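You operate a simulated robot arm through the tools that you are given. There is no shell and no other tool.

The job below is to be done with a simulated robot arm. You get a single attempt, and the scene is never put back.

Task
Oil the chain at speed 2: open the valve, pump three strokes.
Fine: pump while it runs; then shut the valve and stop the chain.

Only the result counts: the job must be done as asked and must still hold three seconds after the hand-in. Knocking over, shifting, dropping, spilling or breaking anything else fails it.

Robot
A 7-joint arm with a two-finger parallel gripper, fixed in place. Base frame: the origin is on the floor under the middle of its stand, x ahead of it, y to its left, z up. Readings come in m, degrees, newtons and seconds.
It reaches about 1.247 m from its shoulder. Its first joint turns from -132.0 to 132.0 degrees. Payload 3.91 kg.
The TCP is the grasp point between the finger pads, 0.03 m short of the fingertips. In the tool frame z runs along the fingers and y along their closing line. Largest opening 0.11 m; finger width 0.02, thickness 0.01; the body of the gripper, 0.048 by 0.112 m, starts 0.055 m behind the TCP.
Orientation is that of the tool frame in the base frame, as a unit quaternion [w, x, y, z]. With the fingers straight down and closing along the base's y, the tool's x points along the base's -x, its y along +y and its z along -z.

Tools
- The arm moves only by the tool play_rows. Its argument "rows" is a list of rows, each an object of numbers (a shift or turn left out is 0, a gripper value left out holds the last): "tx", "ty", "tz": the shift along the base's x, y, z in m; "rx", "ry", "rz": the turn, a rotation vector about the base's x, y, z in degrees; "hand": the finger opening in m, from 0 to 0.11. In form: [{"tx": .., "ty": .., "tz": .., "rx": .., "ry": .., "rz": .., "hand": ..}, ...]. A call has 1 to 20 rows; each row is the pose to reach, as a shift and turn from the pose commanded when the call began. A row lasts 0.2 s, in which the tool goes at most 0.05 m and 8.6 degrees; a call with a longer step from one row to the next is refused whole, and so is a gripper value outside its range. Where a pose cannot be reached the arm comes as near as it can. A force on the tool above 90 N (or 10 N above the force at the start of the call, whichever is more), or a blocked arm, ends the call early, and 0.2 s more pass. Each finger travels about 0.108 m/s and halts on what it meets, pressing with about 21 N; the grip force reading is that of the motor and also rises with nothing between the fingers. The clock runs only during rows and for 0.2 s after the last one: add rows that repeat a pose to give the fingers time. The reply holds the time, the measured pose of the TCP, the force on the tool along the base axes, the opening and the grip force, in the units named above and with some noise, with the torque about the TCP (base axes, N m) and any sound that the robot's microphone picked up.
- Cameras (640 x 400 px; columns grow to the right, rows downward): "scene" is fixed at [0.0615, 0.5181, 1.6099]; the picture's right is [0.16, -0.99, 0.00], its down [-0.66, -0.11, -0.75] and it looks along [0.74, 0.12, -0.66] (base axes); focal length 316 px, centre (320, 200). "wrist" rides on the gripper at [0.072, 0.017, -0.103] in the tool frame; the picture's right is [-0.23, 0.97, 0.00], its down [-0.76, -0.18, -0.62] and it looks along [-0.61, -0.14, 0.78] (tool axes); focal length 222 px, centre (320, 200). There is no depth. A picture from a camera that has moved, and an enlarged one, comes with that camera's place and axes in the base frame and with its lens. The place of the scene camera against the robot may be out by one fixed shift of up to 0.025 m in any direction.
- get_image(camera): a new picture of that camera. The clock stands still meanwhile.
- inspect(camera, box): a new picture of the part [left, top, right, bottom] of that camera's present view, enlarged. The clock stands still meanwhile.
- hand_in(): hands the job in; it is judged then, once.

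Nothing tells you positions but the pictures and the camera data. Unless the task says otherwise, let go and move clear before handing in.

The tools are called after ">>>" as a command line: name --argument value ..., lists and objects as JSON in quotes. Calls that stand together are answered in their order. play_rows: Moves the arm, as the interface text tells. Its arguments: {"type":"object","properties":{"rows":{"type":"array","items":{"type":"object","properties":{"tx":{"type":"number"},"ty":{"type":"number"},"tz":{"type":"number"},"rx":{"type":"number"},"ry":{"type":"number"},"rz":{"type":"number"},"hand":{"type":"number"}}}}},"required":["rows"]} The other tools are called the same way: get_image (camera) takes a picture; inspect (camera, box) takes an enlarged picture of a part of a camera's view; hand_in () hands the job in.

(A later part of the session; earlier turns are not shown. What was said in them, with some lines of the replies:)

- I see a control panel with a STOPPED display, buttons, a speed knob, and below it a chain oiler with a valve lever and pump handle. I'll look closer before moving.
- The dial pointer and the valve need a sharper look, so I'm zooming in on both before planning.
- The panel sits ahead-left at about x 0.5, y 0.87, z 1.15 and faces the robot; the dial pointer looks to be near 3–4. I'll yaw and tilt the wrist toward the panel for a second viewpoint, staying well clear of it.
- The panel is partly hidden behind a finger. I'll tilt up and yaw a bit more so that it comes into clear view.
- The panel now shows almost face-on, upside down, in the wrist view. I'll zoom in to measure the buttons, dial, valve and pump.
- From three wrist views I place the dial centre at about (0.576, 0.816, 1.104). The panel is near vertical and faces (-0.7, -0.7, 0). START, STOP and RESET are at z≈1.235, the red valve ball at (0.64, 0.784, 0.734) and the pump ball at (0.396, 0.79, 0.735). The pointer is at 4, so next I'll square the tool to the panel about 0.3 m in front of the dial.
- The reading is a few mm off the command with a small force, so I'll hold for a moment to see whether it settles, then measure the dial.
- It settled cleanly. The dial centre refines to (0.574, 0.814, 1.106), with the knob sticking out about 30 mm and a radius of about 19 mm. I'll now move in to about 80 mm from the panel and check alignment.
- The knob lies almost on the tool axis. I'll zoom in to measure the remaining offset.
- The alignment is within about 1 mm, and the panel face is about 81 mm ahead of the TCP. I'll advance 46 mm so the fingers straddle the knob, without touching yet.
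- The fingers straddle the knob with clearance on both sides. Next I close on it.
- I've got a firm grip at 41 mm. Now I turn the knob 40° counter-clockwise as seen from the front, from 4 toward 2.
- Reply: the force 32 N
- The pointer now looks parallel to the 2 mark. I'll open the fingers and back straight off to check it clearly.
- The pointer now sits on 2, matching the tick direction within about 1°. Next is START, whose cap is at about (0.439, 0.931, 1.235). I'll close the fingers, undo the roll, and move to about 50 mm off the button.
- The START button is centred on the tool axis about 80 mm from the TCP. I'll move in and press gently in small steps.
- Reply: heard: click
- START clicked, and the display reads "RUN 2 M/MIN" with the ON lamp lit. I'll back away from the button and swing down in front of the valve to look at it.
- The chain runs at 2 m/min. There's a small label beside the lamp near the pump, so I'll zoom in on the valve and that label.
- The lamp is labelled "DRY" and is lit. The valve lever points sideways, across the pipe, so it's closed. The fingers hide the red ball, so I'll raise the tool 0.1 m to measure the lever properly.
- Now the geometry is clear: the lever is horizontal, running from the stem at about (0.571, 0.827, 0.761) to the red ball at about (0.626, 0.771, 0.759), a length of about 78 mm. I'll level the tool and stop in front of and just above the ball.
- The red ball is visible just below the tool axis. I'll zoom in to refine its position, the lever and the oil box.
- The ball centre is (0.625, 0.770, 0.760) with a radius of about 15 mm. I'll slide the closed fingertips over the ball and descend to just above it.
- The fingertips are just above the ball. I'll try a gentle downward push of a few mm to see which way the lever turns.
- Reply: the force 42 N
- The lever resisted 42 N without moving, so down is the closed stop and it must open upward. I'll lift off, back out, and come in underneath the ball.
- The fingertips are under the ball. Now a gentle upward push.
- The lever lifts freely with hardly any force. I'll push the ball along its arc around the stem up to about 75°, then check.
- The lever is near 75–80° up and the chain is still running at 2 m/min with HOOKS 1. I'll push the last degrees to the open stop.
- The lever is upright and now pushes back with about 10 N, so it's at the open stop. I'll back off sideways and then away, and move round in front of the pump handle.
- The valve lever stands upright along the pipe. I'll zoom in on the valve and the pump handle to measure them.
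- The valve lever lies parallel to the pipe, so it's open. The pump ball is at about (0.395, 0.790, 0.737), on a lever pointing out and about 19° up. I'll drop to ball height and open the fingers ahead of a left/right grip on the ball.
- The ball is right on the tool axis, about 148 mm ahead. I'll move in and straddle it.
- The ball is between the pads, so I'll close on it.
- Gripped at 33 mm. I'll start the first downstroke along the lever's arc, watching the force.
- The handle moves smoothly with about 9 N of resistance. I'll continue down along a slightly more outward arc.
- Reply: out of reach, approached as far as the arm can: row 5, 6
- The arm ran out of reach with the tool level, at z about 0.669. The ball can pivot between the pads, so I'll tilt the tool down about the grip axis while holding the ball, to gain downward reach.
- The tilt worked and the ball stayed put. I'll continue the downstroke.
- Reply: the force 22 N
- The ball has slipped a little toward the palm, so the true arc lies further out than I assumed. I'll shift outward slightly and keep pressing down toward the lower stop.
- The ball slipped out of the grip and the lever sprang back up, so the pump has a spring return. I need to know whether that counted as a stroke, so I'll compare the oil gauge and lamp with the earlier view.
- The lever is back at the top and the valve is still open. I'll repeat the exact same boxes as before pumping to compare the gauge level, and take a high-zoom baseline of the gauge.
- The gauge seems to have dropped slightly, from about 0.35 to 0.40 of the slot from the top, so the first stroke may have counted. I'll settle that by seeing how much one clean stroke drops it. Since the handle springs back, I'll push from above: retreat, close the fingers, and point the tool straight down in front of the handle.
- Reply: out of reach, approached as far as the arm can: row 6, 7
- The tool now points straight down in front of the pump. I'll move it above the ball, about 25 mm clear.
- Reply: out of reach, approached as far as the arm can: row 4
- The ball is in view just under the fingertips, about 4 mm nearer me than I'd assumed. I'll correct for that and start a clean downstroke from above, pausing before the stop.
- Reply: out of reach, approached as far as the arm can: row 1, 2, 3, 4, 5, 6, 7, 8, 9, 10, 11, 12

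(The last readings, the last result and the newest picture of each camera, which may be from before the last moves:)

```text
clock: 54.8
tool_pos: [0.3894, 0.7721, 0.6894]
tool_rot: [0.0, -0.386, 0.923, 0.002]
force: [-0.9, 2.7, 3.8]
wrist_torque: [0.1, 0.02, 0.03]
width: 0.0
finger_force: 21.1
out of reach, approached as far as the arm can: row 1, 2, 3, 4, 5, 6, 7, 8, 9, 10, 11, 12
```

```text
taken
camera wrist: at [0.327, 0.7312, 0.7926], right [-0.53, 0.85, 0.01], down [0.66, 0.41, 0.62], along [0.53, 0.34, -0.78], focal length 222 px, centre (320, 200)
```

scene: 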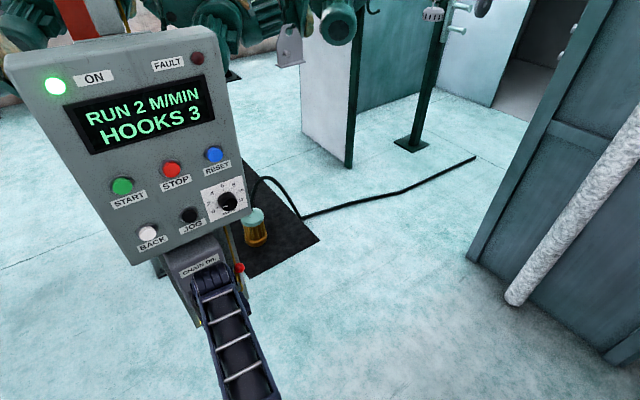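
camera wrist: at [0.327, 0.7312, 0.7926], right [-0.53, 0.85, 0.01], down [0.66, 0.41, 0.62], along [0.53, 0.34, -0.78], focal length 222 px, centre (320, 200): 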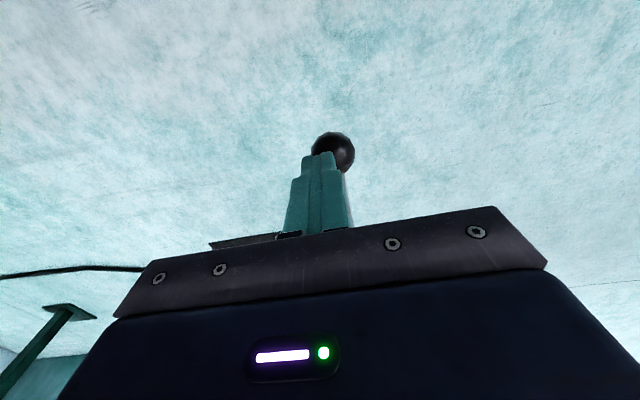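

The arm reports that the vertical pose is at its reach limit, and it has drifted about 1 cm off the ball's centre. Without letting the handle rise, I'll tilt the tool to about 60° and shift the tip back over the ball.

>>> play_rows --rows '[{"tx": -0.0022, "ty": 0.0005, "tz": -0.003, "rx": 4.24, "ry": -4.24}, {"tx": -0.0044, "ty": 0.001, "tz": -0.006, "rx": 8.49, "ry": -8.49}, {"tx": -0.0066, "ty": 0.0015, "tz": -0.008, "rx": 12.73, "ry": -12.73}, {"tx": -0.0088, "ty": 0.002, "tz": -0.009, "rx": 16.97, "ry": -16.97}, {"tx": -0.011, "ty": 0.0025, "tz": -0.01, "rx": 21.21, "ry": -21.21}]'

>>> get_image --camera "wrist"

>>> get_image --camera "scene"

```text
clock: 56.0
tool_pos: [0.3769, 0.7753, 0.6785]
tool_rot: [0.239, -0.37, 0.892, 0.1]
force: [-2.7, -2.1, 3.9]
wrist_torque: [-0.08, 0.1, -0.02]
width: 0.0001
finger_force: 21.2
```

```text
taken
camera wrist: at [0.285, 0.7057, 0.7332], right [-0.55, 0.83, 0.11], down [0.37, 0.12, 0.92], along [0.75, 0.55, -0.37], focal length 222 px, centre (320, 200)
```

wrist: 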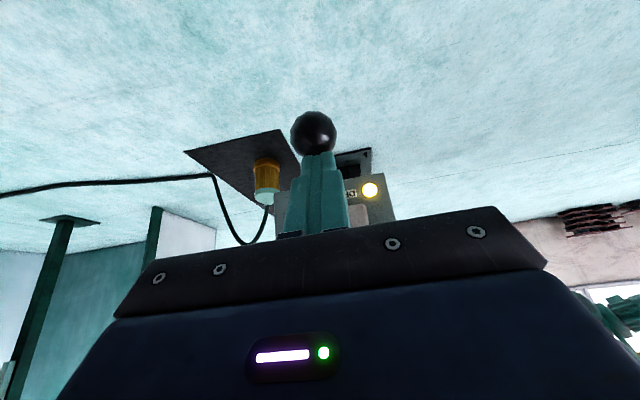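

```text
taken
```

scene: 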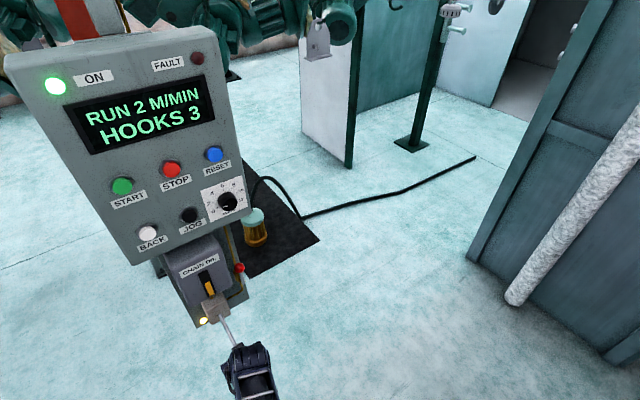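

The tip is back over the ball, which is now at about z 0.629. I'll continue down in small steps, looking for the bottom stop.

>>> play_rows --rows '[{"tx": 0.001, "ty": 0.0005, "tz": -0.006}, {"tx": 0.002, "ty": 0.0012, "tz": -0.012}, {"tx": 0.0032, "ty": 0.0022, "tz": -0.018}, {"tx": 0.0048, "ty": 0.0038, "tz": -0.024}]'

>>> get_image --camera "wrist"

```text
clock: 56.7
tool_pos: [0.3777, 0.7773, 0.674]
tool_rot: [0.241, -0.37, 0.891, 0.102]
force: [-15.6, -20.6, 40.8]
wrist_torque: [-0.5, 0.22, -0.16]
width: 0.0
finger_force: 20.8
stopped in row 3: the force on the tool passed its limit at 103 N (the readings are from after the stop); the commanded pose is now the measured one
```

```text
taken
camera wrist: at [0.2864, 0.708, 0.7276], right [-0.55, 0.83, 0.12], down [0.37, 0.12, 0.92], along [0.75, 0.55, -0.37], focal length 222 px, centre (320, 200)
```

wrist: 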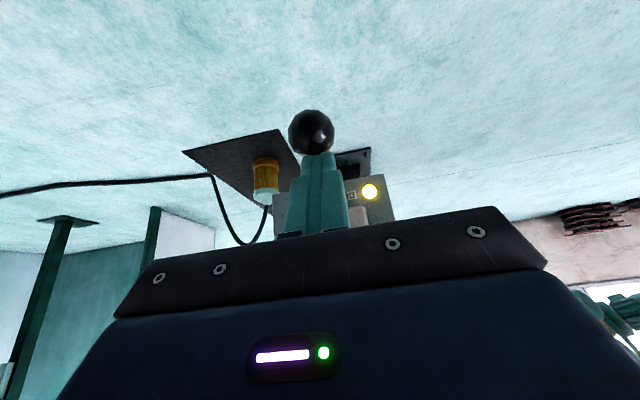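

That was the bottom stop, reached with the ball at about z 0.625. I'll raise the tool so the handle springs back, then read the gauge.

>>> play_rows --rows '[{"tx": -0.002, "ty": -0.002, "tz": 0.018}, {"tx": -0.0042, "ty": -0.0042, "tz": 0.036}, {"tx": -0.0053, "ty": -0.0053, "tz": 0.054}, {"tx": -0.005, "ty": -0.005, "tz": 0.072}, {"tx": -0.0035, "ty": -0.0035, "tz": 0.09}, {"tx": -0.0015, "ty": -0.0015, "tz": 0.108}, {"tx": 0.0, "ty": 0.0, "tz": 0.126}, {"tx": 0.0014, "ty": 0.0014, "tz": 0.134}, {"tx": 0.0014, "ty": 0.0014, "tz": 0.134}]'

>>> get_image --camera "wrist"

>>> get_image --camera "scene"

>>> inspect --camera "scene" --box '[195, 260, 225, 300]'

```text
clock: 58.7
tool_pos: [0.3801, 0.7798, 0.8053]
tool_rot: [0.24, -0.371, 0.892, 0.1]
force: [0.9, -0.5, 0.4]
wrist_torque: [0.02, 0.03, 0.0]
width: 0.0
finger_force: 21.2
```

```text
taken
camera wrist: at [0.2887, 0.7095, 0.8581], right [-0.55, 0.83, 0.11], down [0.37, 0.12, 0.92], along [0.75, 0.55, -0.37], focal length 222 px, centre (320, 200)
```

wrist: 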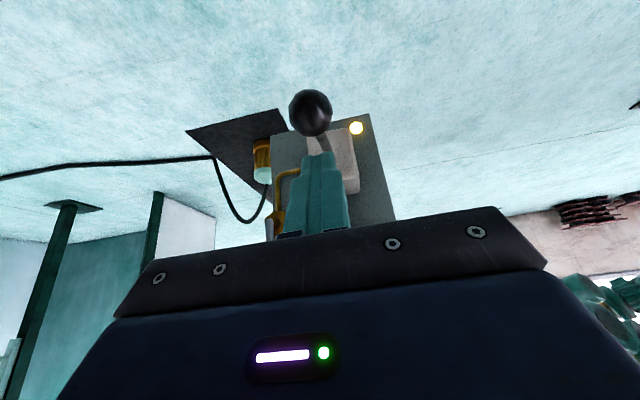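

```text
taken
```

scene: 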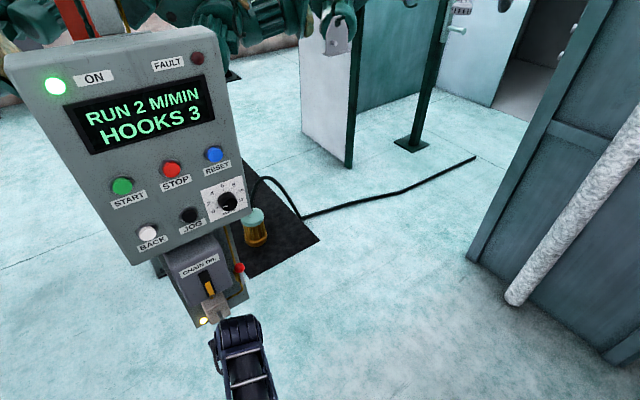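

```text
10.00 times, centred on (210, 280) of scene
camera zoom: at [0.0615, 0.5181, 1.6099], right [0.16, -0.99, 0.0], down [-0.66, -0.11, -0.75], along [0.74, 0.12, -0.66], focal length 3156 px, centre (1420, -600)
```

zoom: 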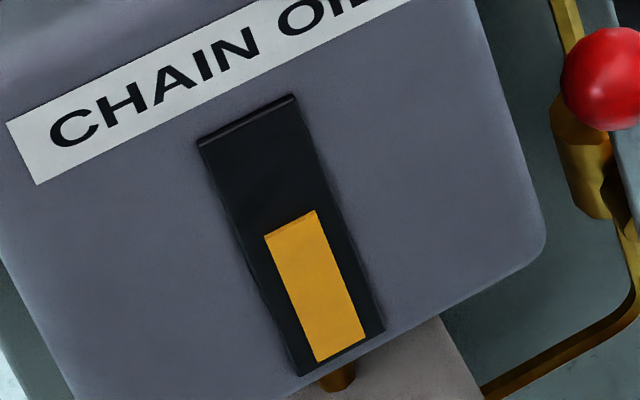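

One clean stroke lowered the oil level by about 8 px in this zoom. My readings before pumping put the level about one step above where it was after the first push, so that push most likely counted, and the DRY lamp should confirm the third. I'll do the next full stroke now, down to the stop with moderate force.

>>> play_rows --rows '[{"tx": -0.0004, "ty": -0.0024, "tz": -0.008}, {"tx": -0.0018, "ty": -0.0038, "tz": -0.026}, {"tx": -0.004, "ty": -0.006, "tz": -0.044}, {"tx": -0.0054, "ty": -0.0074, "tz": -0.062}, {"tx": -0.0057, "ty": -0.0077, "tz": -0.08}, {"tx": -0.0046, "ty": -0.0066, "tz": -0.098}, {"tx": -0.0024, "ty": -0.0044, "tz": -0.116}, {"tx": -0.0014, "ty": -0.0034, "tz": -0.124}, {"tx": -0.0008, "ty": -0.0028, "tz": -0.13}, {"tx": -0.0006, "ty": -0.0026, "tz": -0.131}]'

>>> get_image --camera "wrist"

>>> inspect --camera "scene" --box '[195, 260, 225, 300]'

>>> inspect --camera "scene" --box '[160, 230, 300, 400]'

```text
clock: 60.9
tool_pos: [0.3792, 0.7762, 0.6756]
tool_rot: [0.24, -0.37, 0.892, 0.1]
force: [-8.6, -18.1, 33.3]
wrist_torque: [-0.42, 0.1, 0.07]
width: 0.0
finger_force: 21.2
```

```text
taken
camera wrist: at [0.2878, 0.7068, 0.7281], right [-0.55, 0.83, 0.12], down [0.37, 0.12, 0.92], along [0.75, 0.55, -0.37], focal length 222 px, centre (320, 200)
```

wrist: 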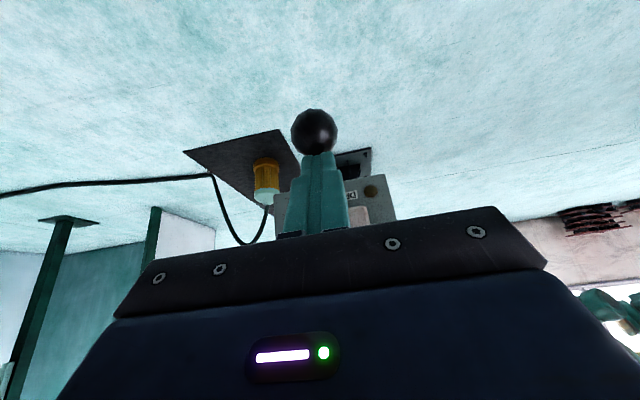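

```text
10.00 times, centred on (210, 280) of scene
camera zoom: at [0.0615, 0.5181, 1.6099], right [0.16, -0.99, 0.0], down [-0.66, -0.11, -0.75], along [0.74, 0.12, -0.66], focal length 3156 px, centre (1420, -600)
```

zoom: 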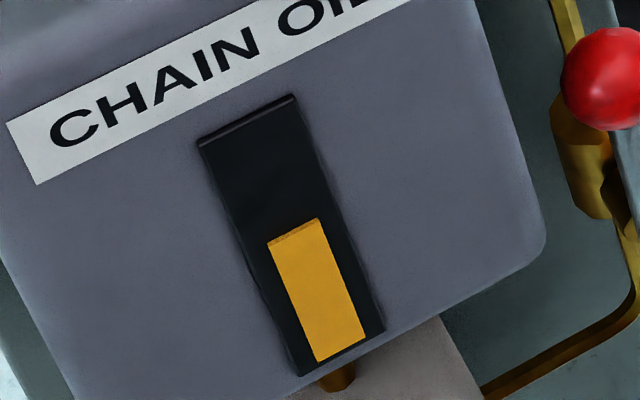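

```text
2.35 times, centred on (230, 315) of scene
camera zoom: at [0.0615, 0.5181, 1.6099], right [0.16, -0.99, 0.0], down [-0.66, -0.11, -0.75], along [0.74, 0.12, -0.66], focal length 742 px, centre (532, -71)
```

zoom: 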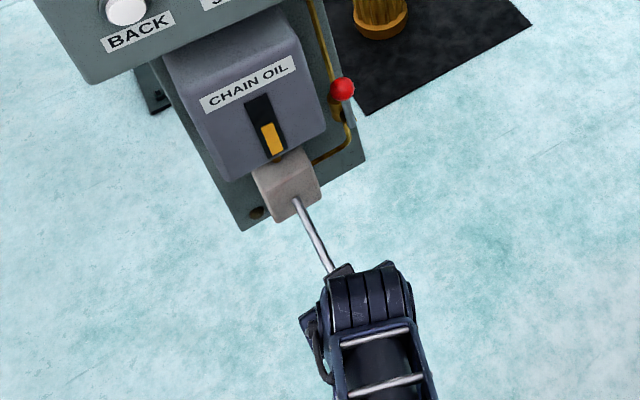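

The DRY lamp has gone out and the gauge dropped another step, which confirms three strokes. I'll raise the tool so the handle returns to its rest, without pumping again.

>>> play_rows --rows '[{"tx": -0.002, "ty": -0.002, "tz": 0.018}, {"tx": -0.0042, "ty": -0.0042, "tz": 0.036}, {"tx": -0.0053, "ty": -0.0053, "tz": 0.054}, {"tx": -0.005, "ty": -0.005, "tz": 0.072}, {"tx": -0.0035, "ty": -0.0035, "tz": 0.09}, {"tx": -0.0015, "ty": -0.0015, "tz": 0.108}, {"tx": 0.0, "ty": 0.0, "tz": 0.126}, {"tx": 0.0, "ty": 0.0, "tz": 0.15}, {"tx": 0.0, "ty": 0.0, "tz": 0.18}, {"tx": 0.0, "ty": 0.0, "tz": 0.18}]'

>>> get_image --camera "scene"

>>> get_image --camera "wrist"

```text
clock: 63.1
tool_pos: [0.3789, 0.7765, 0.8544]
tool_rot: [0.239, -0.371, 0.892, 0.1]
force: [-0.9, -0.6, -0.1]
wrist_torque: [-0.04, 0.01, -0.01]
width: 0.0
finger_force: 20.3
```

```text
taken
```

scene: 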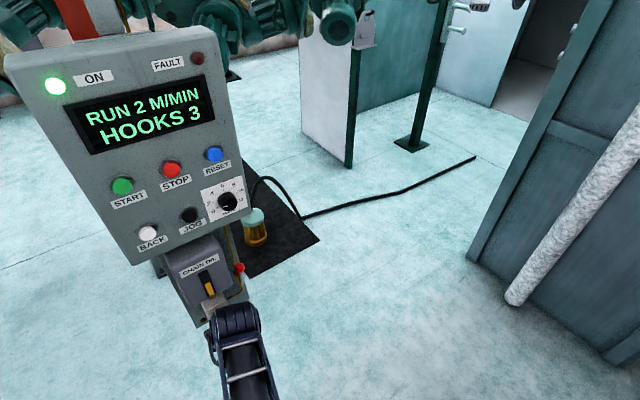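

```text
taken
camera wrist: at [0.2879, 0.7067, 0.9079], right [-0.55, 0.83, 0.11], down [0.37, 0.12, 0.92], along [0.75, 0.55, -0.37], focal length 222 px, centre (320, 200)
```

wrist: 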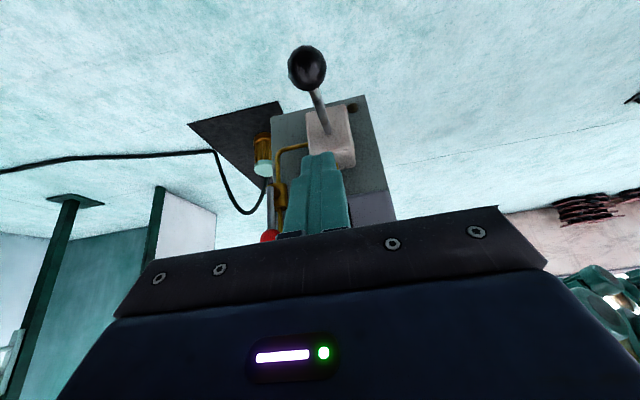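

The pump handle is back up, the lamp is off, and the chain is still running at 2 m/min. Next I shut the valve: I'll level the tool and look at the upright lever from the front.

>>> play_rows --rows '[{"tx": -0.02, "ty": -0.03, "rx": 5.3, "ry": -5.3}, {"tx": -0.03, "ty": -0.06, "rx": 10.61, "ry": -10.61}, {"tx": -0.03, "ty": -0.085, "rx": 15.91, "ry": -15.91}, {"tx": -0.02, "ty": -0.1, "rx": 21.21, "ry": -21.21}, {"tx": -0.01, "ty": -0.11, "tz": -0.01, "rx": 26.52, "ry": -26.52}, {"tx": 0.0, "ty": -0.115, "tz": -0.025, "rx": 31.82, "ry": -31.82}, {"tx": 0.0099, "ty": -0.1189, "tz": -0.04, "rx": 37.12, "ry": -37.12}, {"tx": 0.0099, "ty": -0.1189, "tz": -0.0544, "rx": 42.43, "ry": -42.43}, {"tx": 0.0099, "ty": -0.1189, "tz": -0.0544, "rx": 42.43, "ry": -42.43}, {"tx": 0.0099, "ty": -0.1189, "tz": -0.0544, "rx": 42.43, "ry": -42.43}]'

>>> get_image --camera "wrist"

>>> inspect --camera "wrist" --box '[240, 20, 420, 150]'

>>> get_image --camera "scene"

```text
clock: 65.3
tool_pos: [0.39, 0.6578, 0.7997]
tool_rot: [0.654, -0.272, 0.652, 0.272]
force: [0.2, -0.6, -0.4]
wrist_torque: [0.03, 0.0, 0.0]
width: 0.0
finger_force: 20.9
```

```text
taken
camera wrist: at [0.3061, 0.5958, 0.7275], right [-0.69, 0.69, 0.23], down [-0.32, -0.57, 0.76], along [0.65, 0.45, 0.61], focal length 222 px, centre (320, 200)
```

wrist: 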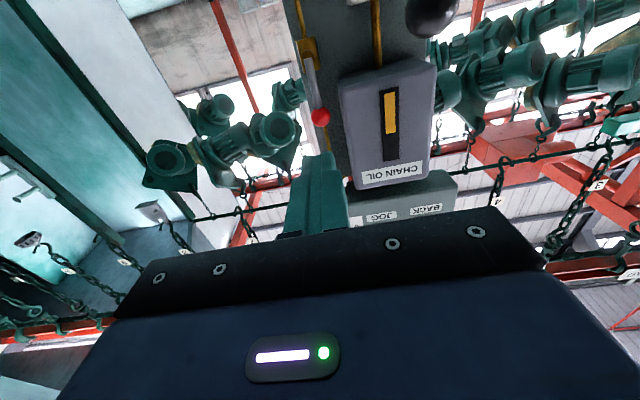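

```text
3.08 times, centred on (330, 85) of wrist
camera zoom: at [0.3061, 0.5958, 0.7275], right [-0.69, 0.69, 0.23], down [-0.32, -0.57, 0.76], along [0.65, 0.45, 0.61], focal length 684 px, centre (289, 554)
```

zoom: 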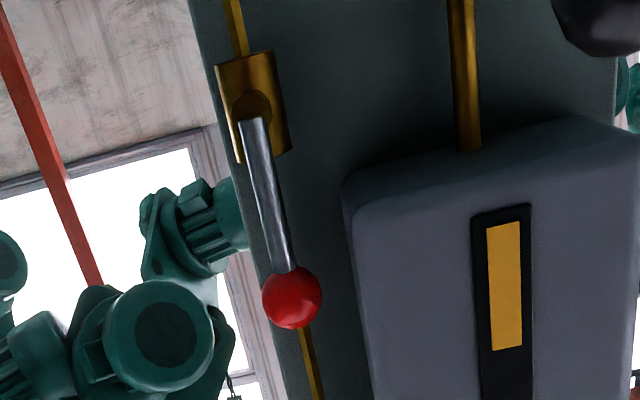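

```text
taken
```

scene: 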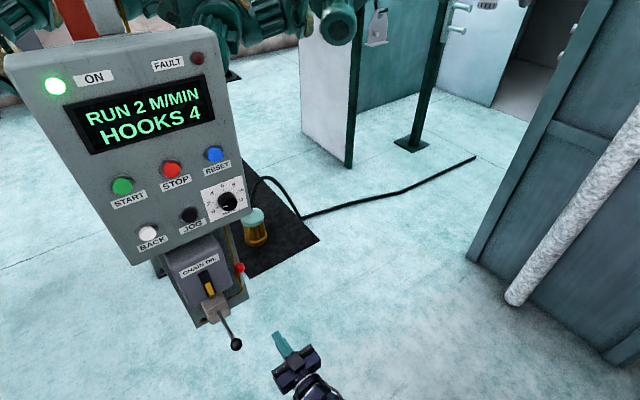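

The lever is upright with the ball at z≈0.839, and the oil box bottom is at z≈0.80. I'll bring the closed fingertips in under the box, just left of the lever's shaft and above its pivot, and pause there.

>>> play_rows --rows '[{"tx": -0.0101, "ty": 0.0101, "tz": -0.02}, {"tx": 0.0149, "ty": 0.0351, "tz": -0.02}, {"tx": 0.0399, "ty": 0.0601, "tz": -0.02}, {"tx": 0.0649, "ty": 0.0851, "tz": -0.02}, {"tx": 0.0899, "ty": 0.1101, "tz": -0.02}, {"tx": 0.1099, "ty": 0.1301, "tz": -0.02}, {"tx": 0.1199, "ty": 0.1401, "tz": -0.02}, {"tx": 0.1199, "ty": 0.1401, "tz": -0.02}, {"tx": 0.1199, "ty": 0.1401, "tz": -0.02}]'

>>> get_image --camera "wrist"

>>> inspect --camera "scene" --box '[180, 230, 310, 360]'

```text
clock: 67.3
tool_pos: [0.5086, 0.7968, 0.7799]
tool_rot: [0.654, -0.271, 0.653, 0.271]
force: [0.6, 0.5, 0.3]
wrist_torque: [0.0, -0.01, -0.01]
width: 0.0
finger_force: 21.7
```

```text
taken
camera wrist: at [0.4252, 0.735, 0.7075], right [-0.69, 0.69, 0.23], down [-0.32, -0.57, 0.76], along [0.65, 0.45, 0.61], focal length 222 px, centre (320, 200)
```

wrist: 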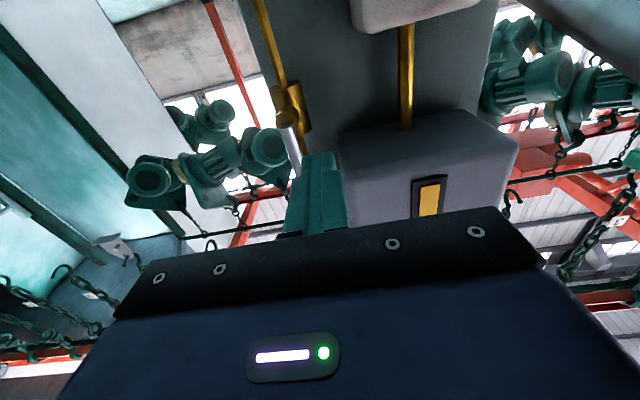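

```text
3.08 times, centred on (245, 295) of scene
camera zoom: at [0.0615, 0.5181, 1.6099], right [0.16, -0.99, 0.0], down [-0.66, -0.11, -0.75], along [0.74, 0.12, -0.66], focal length 971 px, centre (551, -92)
```

zoom: 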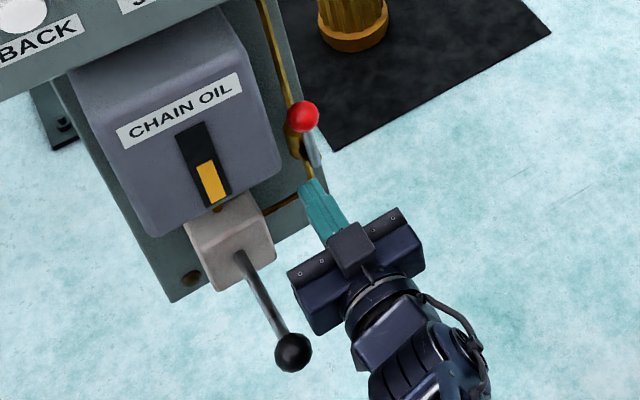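

The fingertips line up as predicted, about 20 mm left of and above the stem. I'll advance the last 39 mm.

>>> play_rows --rows '[{"tx": 0.0092, "ty": 0.0092}, {"tx": 0.0184, "ty": 0.0184}, {"tx": 0.0276, "ty": 0.0276}, {"tx": 0.0276, "ty": 0.0276}]'

>>> get_image --camera "wrist"

>>> inspect --camera "scene" --box '[200, 230, 310, 330]'

```text
clock: 68.3
tool_pos: [0.5372, 0.825, 0.7789]
tool_rot: [0.653, -0.271, 0.653, 0.271]
force: [-0.2, -0.3, -0.4]
wrist_torque: [0.02, 0.0, 0.0]
width: 0.0
finger_force: 20.9
```

```text
taken
camera wrist: at [0.4531, 0.7636, 0.7063], right [-0.69, 0.69, 0.23], down [-0.32, -0.57, 0.76], along [0.65, 0.45, 0.61], focal length 222 px, centre (320, 200)
```

wrist: 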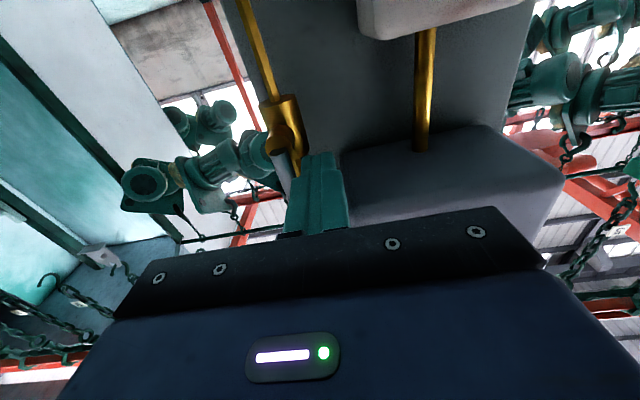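

```text
4.00 times, centred on (255, 280) of scene
camera zoom: at [0.0615, 0.5181, 1.6099], right [0.16, -0.99, 0.0], down [-0.66, -0.11, -0.75], along [0.74, 0.12, -0.66], focal length 1262 px, centre (580, -120)
```

zoom: 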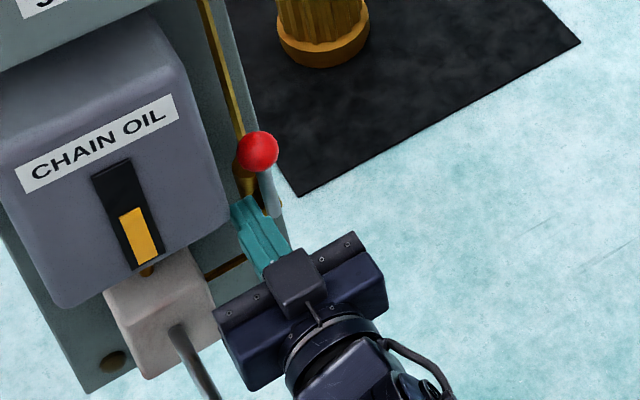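

The fingertip is right beside the shaft with no contact force. I'll push it to the right to swing the lever down, in two parts.

>>> play_rows --rows '[{"tx": 0.0042, "ty": -0.0042}, {"tx": 0.0085, "ty": -0.0085}, {"tx": 0.0127, "ty": -0.0127}, {"tx": 0.017, "ty": -0.017}, {"tx": 0.0212, "ty": -0.0212}, {"tx": 0.0255, "ty": -0.0255}]'

>>> inspect --camera "scene" --box '[200, 230, 310, 330]'

>>> get_image --camera "wrist"

```text
clock: 69.7
tool_pos: [0.5639, 0.7994, 0.7798]
tool_rot: [0.654, -0.271, 0.653, 0.271]
force: [0.3, -0.2, -0.6]
wrist_torque: [0.03, -0.01, -0.03]
width: 0.0
finger_force: 21.0
```

```text
4.00 times, centred on (255, 280) of scene
camera zoom: at [0.0615, 0.5181, 1.6099], right [0.16, -0.99, 0.0], down [-0.66, -0.11, -0.75], along [0.74, 0.12, -0.66], focal length 1262 px, centre (580, -120)
```

zoom: 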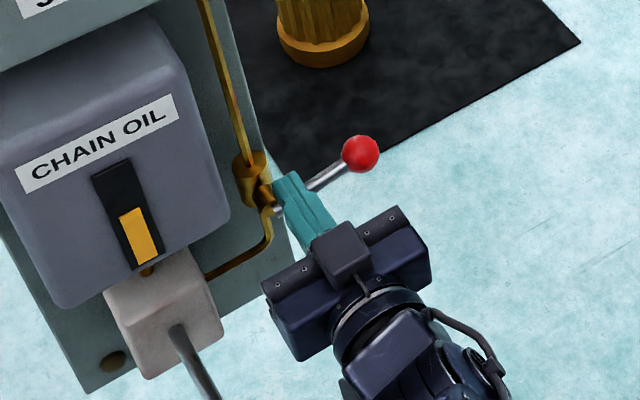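

```text
taken
camera wrist: at [0.4791, 0.7378, 0.7069], right [-0.69, 0.69, 0.23], down [-0.32, -0.57, 0.76], along [0.65, 0.45, 0.61], focal length 222 px, centre (320, 200)
```

wrist: 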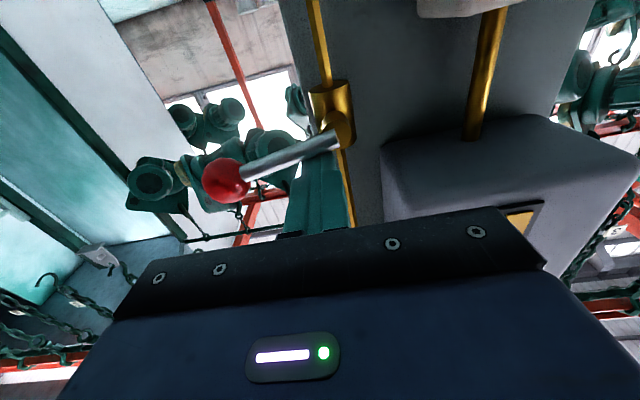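

The lever is already about three-quarters of the way down. I'll slide further along it and press down lightly onto the closed stop.

>>> play_rows --rows '[{"tx": 0.006, "ty": -0.006}, {"tx": 0.012, "ty": -0.012}, {"tx": 0.018, "ty": -0.018}, {"tx": 0.024, "ty": -0.024}, {"tx": 0.024, "ty": -0.024, "tz": -0.004}, {"tx": 0.024, "ty": -0.024, "tz": -0.007}, {"tx": 0.024, "ty": -0.024, "tz": -0.009}]'

>>> inspect --camera "scene" --box '[200, 230, 310, 330]'

>>> get_image --camera "wrist"

```text
clock: 71.3
tool_pos: [0.5867, 0.7764, 0.7749]
tool_rot: [0.656, -0.27, 0.649, 0.274]
force: [3.1, -0.4, 41.0]
wrist_torque: [0.62, -0.62, -0.16]
width: 0.0001
finger_force: 21.1
```

```text
4.00 times, centred on (255, 280) of scene
camera zoom: at [0.0615, 0.5181, 1.6099], right [0.16, -0.99, 0.0], down [-0.66, -0.11, -0.75], along [0.74, 0.12, -0.66], focal length 1262 px, centre (580, -120)
```

zoom: 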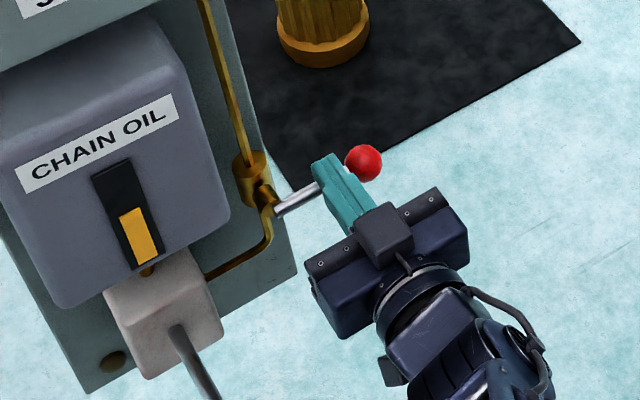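

```text
taken
camera wrist: at [0.5028, 0.7149, 0.7022], right [-0.69, 0.69, 0.23], down [-0.32, -0.57, 0.76], along [0.65, 0.45, 0.61], focal length 222 px, centre (320, 200)
```

wrist: 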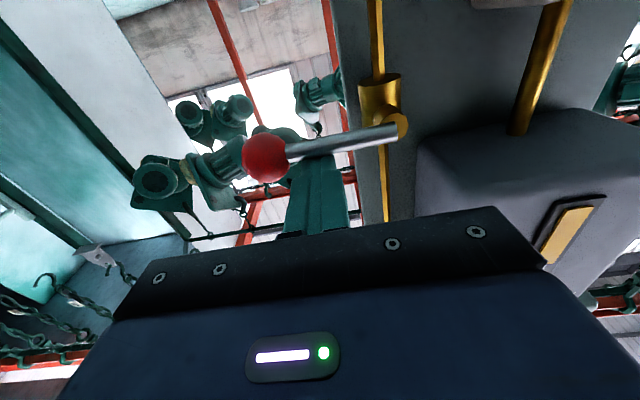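

The lever is horizontal and at its closed stop, with 41 N pushback. I'll lift off, back out, and go up to the STOP button at about (0.505, 0.870, 1.235).

>>> play_rows --rows '[{"tz": 0.015}, {"tx": -0.0283, "ty": -0.0283, "tz": 0.018}, {"tx": -0.0566, "ty": -0.0566, "tz": 0.021}, {"tx": -0.0849, "ty": -0.0849, "tz": 0.024}, {"tx": -0.1131, "ty": -0.1131, "tz": 0.027}, {"tx": -0.1414, "ty": -0.1414, "tz": 0.03}, {"tx": -0.1442, "ty": -0.1292, "tz": 0.0662}, {"tx": -0.1469, "ty": -0.1171, "tz": 0.1023}, {"tx": -0.1497, "ty": -0.1049, "tz": 0.1385}, {"tx": -0.1525, "ty": -0.0926, "tz": 0.1747}, {"tx": -0.1552, "ty": -0.0805, "tz": 0.2108}, {"tx": -0.158, "ty": -0.0683, "tz": 0.247}, {"tx": -0.1607, "ty": -0.0561, "tz": 0.2832}, {"tx": -0.1636, "ty": -0.0439, "tz": 0.3194}, {"tx": -0.1662, "ty": -0.0317, "tz": 0.3555}, {"tx": -0.169, "ty": -0.0195, "tz": 0.3917}, {"tx": -0.1718, "ty": -0.0074, "tz": 0.4279}, {"tx": -0.1745, "ty": 0.0048, "tz": 0.464}, {"tx": -0.1745, "ty": 0.0048, "tz": 0.464}, {"tx": -0.1745, "ty": 0.0048, "tz": 0.464}]'

>>> get_image --camera "wrist"

>>> get_image --camera "scene"

>>> inspect --camera "scene" --box '[180, 240, 290, 360]'

```text
clock: 75.5
tool_pos: [0.4096, 0.7796, 1.2373]
tool_rot: [0.654, -0.271, 0.653, 0.271]
force: [0.3, -0.3, -0.6]
wrist_torque: [0.01, 0.01, 0.02]
width: 0.0
finger_force: 20.7
```

```text
taken
camera wrist: at [0.3263, 0.7191, 1.1655], right [-0.69, 0.69, 0.23], down [-0.32, -0.57, 0.76], along [0.65, 0.45, 0.61], focal length 222 px, centre (320, 200)
```

wrist: 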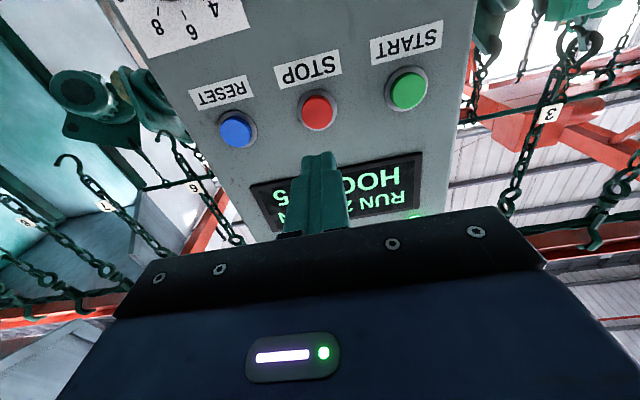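

```text
taken
```

scene: 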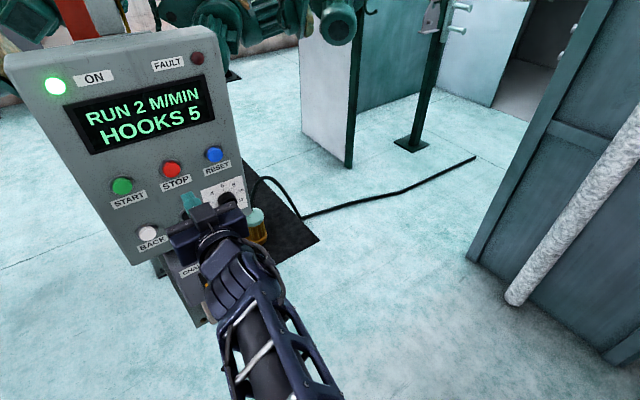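

```text
3.33 times, centred on (235, 300) of scene
camera zoom: at [0.0615, 0.5181, 1.6099], right [0.16, -0.99, 0.0], down [-0.66, -0.11, -0.75], along [0.74, 0.12, -0.66], focal length 1052 px, centre (603, -133)
```

zoom: 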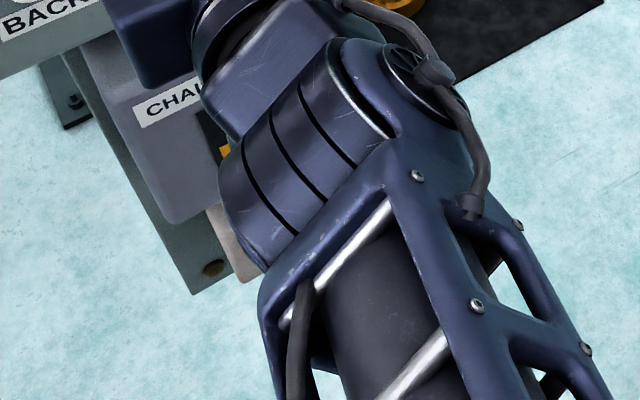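

STOP is centred about 130 mm ahead, and the display shows RUN 2 M/MIN with HOOKS 5. I'll approach and press it.

>>> play_rows --rows '[{"tx": 0.0222, "ty": 0.0202, "tz": -0.001}, {"tx": 0.0434, "ty": 0.0414, "tz": -0.0015}, {"tx": 0.0611, "ty": 0.0591, "tz": -0.0015}, {"tx": 0.0667, "ty": 0.0647, "tz": -0.0015}, {"tx": 0.0696, "ty": 0.0676, "tz": -0.0015}, {"tx": 0.0724, "ty": 0.0704, "tz": -0.0015}, {"tx": 0.0745, "ty": 0.0725, "tz": -0.0015}]'

>>> get_image --camera "scene"

>>> inspect --camera "wrist" --box '[240, 80, 400, 240]'

```text
clock: 77.1
tool_pos: [0.4844, 0.8522, 1.2348]
tool_rot: [0.653, -0.271, 0.653, 0.271]
force: [-24.8, -27.1, -2.9]
wrist_torque: [-0.02, 0.02, -0.03]
width: 0.0001
finger_force: 20.8
heard: click
```

```text
taken
```

scene: 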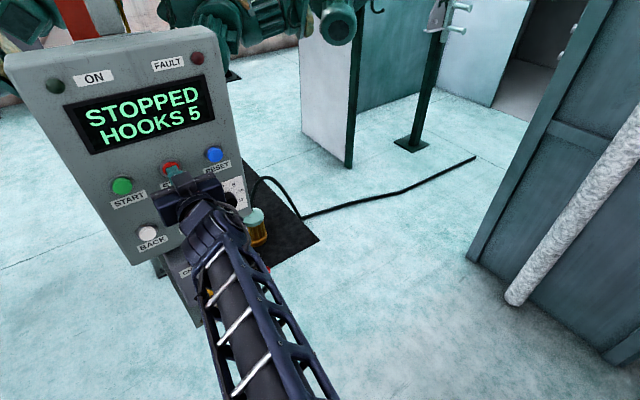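

```text
2.50 times, centred on (320, 160) of wrist
camera zoom: at [0.4012, 0.7904, 1.1611], right [-0.69, 0.69, 0.23], down [-0.32, -0.57, 0.76], along [0.65, 0.45, 0.61], focal length 555 px, centre (320, 300)
```

zoom: 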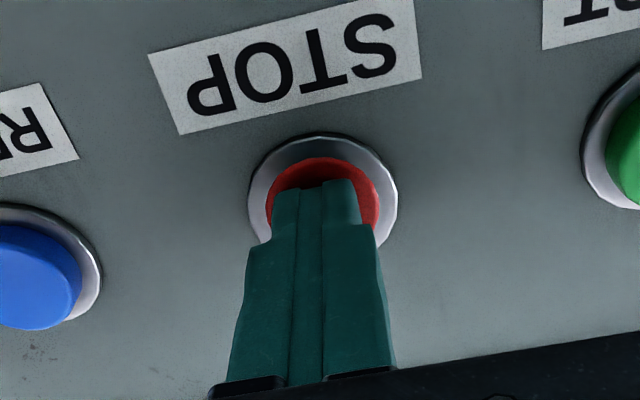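

The chain reads STOPPED and the ON lamp is off. I'll back away and move clear so I can check everything.

>>> play_rows --rows '[{"tx": -0.0283, "ty": -0.0283}, {"tx": -0.0566, "ty": -0.0566}, {"tx": -0.0849, "ty": -0.0849}, {"tx": -0.1131, "ty": -0.1131}, {"tx": -0.12, "ty": -0.145, "tz": 0.02}, {"tx": -0.12, "ty": -0.18, "tz": 0.04}, {"tx": -0.12, "ty": -0.215, "tz": 0.06}, {"tx": -0.12, "ty": -0.25, "tz": 0.08}, {"tx": -0.11, "ty": -0.29, "tz": 0.09}, {"tx": -0.1, "ty": -0.33, "tz": 0.1}, {"tx": -0.09, "ty": -0.37, "tz": 0.1}, {"tx": -0.09, "ty": -0.37, "tz": 0.1}]'

>>> get_image --camera "scene"

>>> inspect --camera "scene" --box '[180, 240, 290, 360]'

>>> inspect --camera "scene" --box '[198, 172, 254, 228]'

```text
clock: 79.7
tool_pos: [0.3971, 0.4846, 1.3334]
tool_rot: [0.654, -0.272, 0.652, 0.271]
force: [0.2, -0.8, -0.2]
wrist_torque: [0.02, 0.02, -0.02]
width: 0.0001
finger_force: 21.5
```

```text
taken
```

scene: 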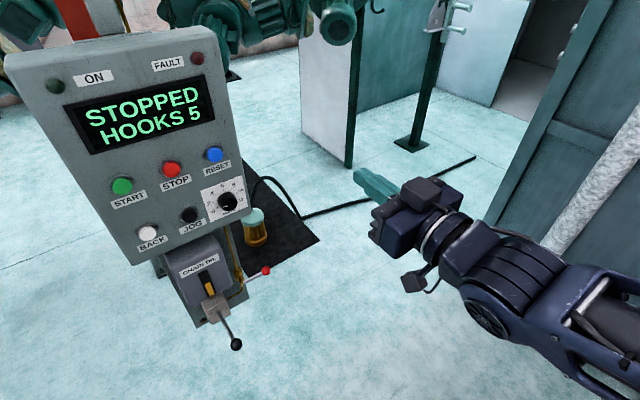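

```text
3.33 times, centred on (235, 300) of scene
camera zoom: at [0.0615, 0.5181, 1.6099], right [0.16, -0.99, 0.0], down [-0.66, -0.11, -0.75], along [0.74, 0.12, -0.66], focal length 1052 px, centre (603, -133)
```

zoom: 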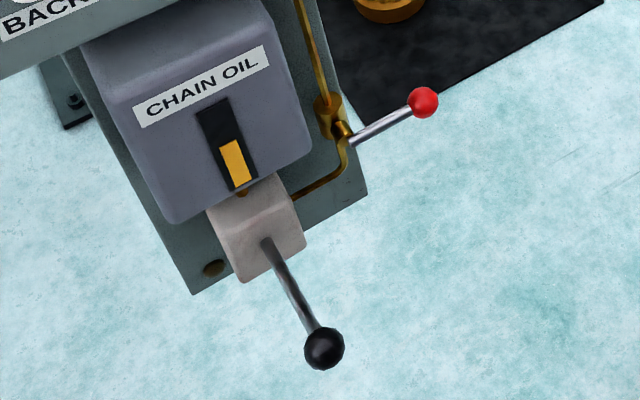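

```text
7.14 times, centred on (226, 200) of scene
camera zoom: at [0.0615, 0.5181, 1.6099], right [0.16, -0.99, 0.0], down [-0.66, -0.11, -0.75], along [0.74, 0.12, -0.66], focal length 2254 px, centre (991, 200)
```

zoom: 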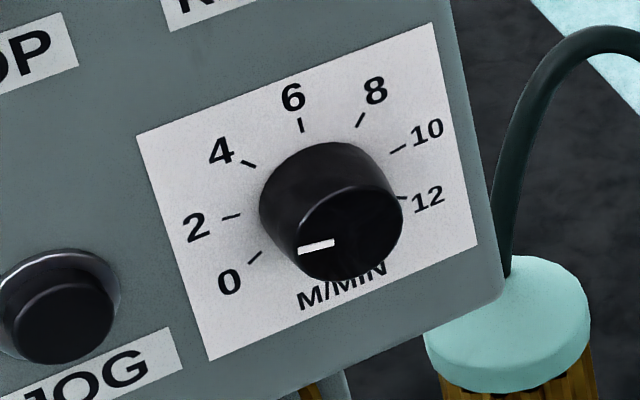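

Everything matches the request:
- **Chain:** STOPPED, with the ON and FAULT lamps off.
- **Dial:** still on 2.
- **Valve:** lever back in its original closed position.
- **Pump:** handle at rest, and the DRY lamp is out. The gauge is down about 24 px at 10x zoom, which is three strokes.
- **Arm:** clear of everything.

I'm handing in now.

>>> hand_in

```text
The job is handed in.
```

I oiled the chain at speed 2 with three pump strokes while it ran, then shut the valve and stopped the chain. I've handed the job in, but no verdict has come back.

- **Speed:** I turned the dial from 4 to 2, and the display read "RUN 2 M/MIN" from START until STOP.
- **Valve:** I pushed the lever up to its open stop before pumping. Afterwards I pushed it back down to its closed stop, where it started.
- **Strokes:** the DRY lamp went out on the third stroke, and the oil gauge dropped by about three equal steps.
- **First stroke:** the handle slipped out of my grip near the bottom and sprang back. The gauge and lamp both show it counted.
- **Extra force:** the second stroke hit the pump's bottom stop at 103 N, over the 90 N limit, and the arm halted itself. I saw no damage, and the handle returned to rest normally.
- **End state:** the display reads "STOPPED", "HOOKS 5", with the ON and FAULT lamps off. The pump handle is at rest, and the arm is clear.
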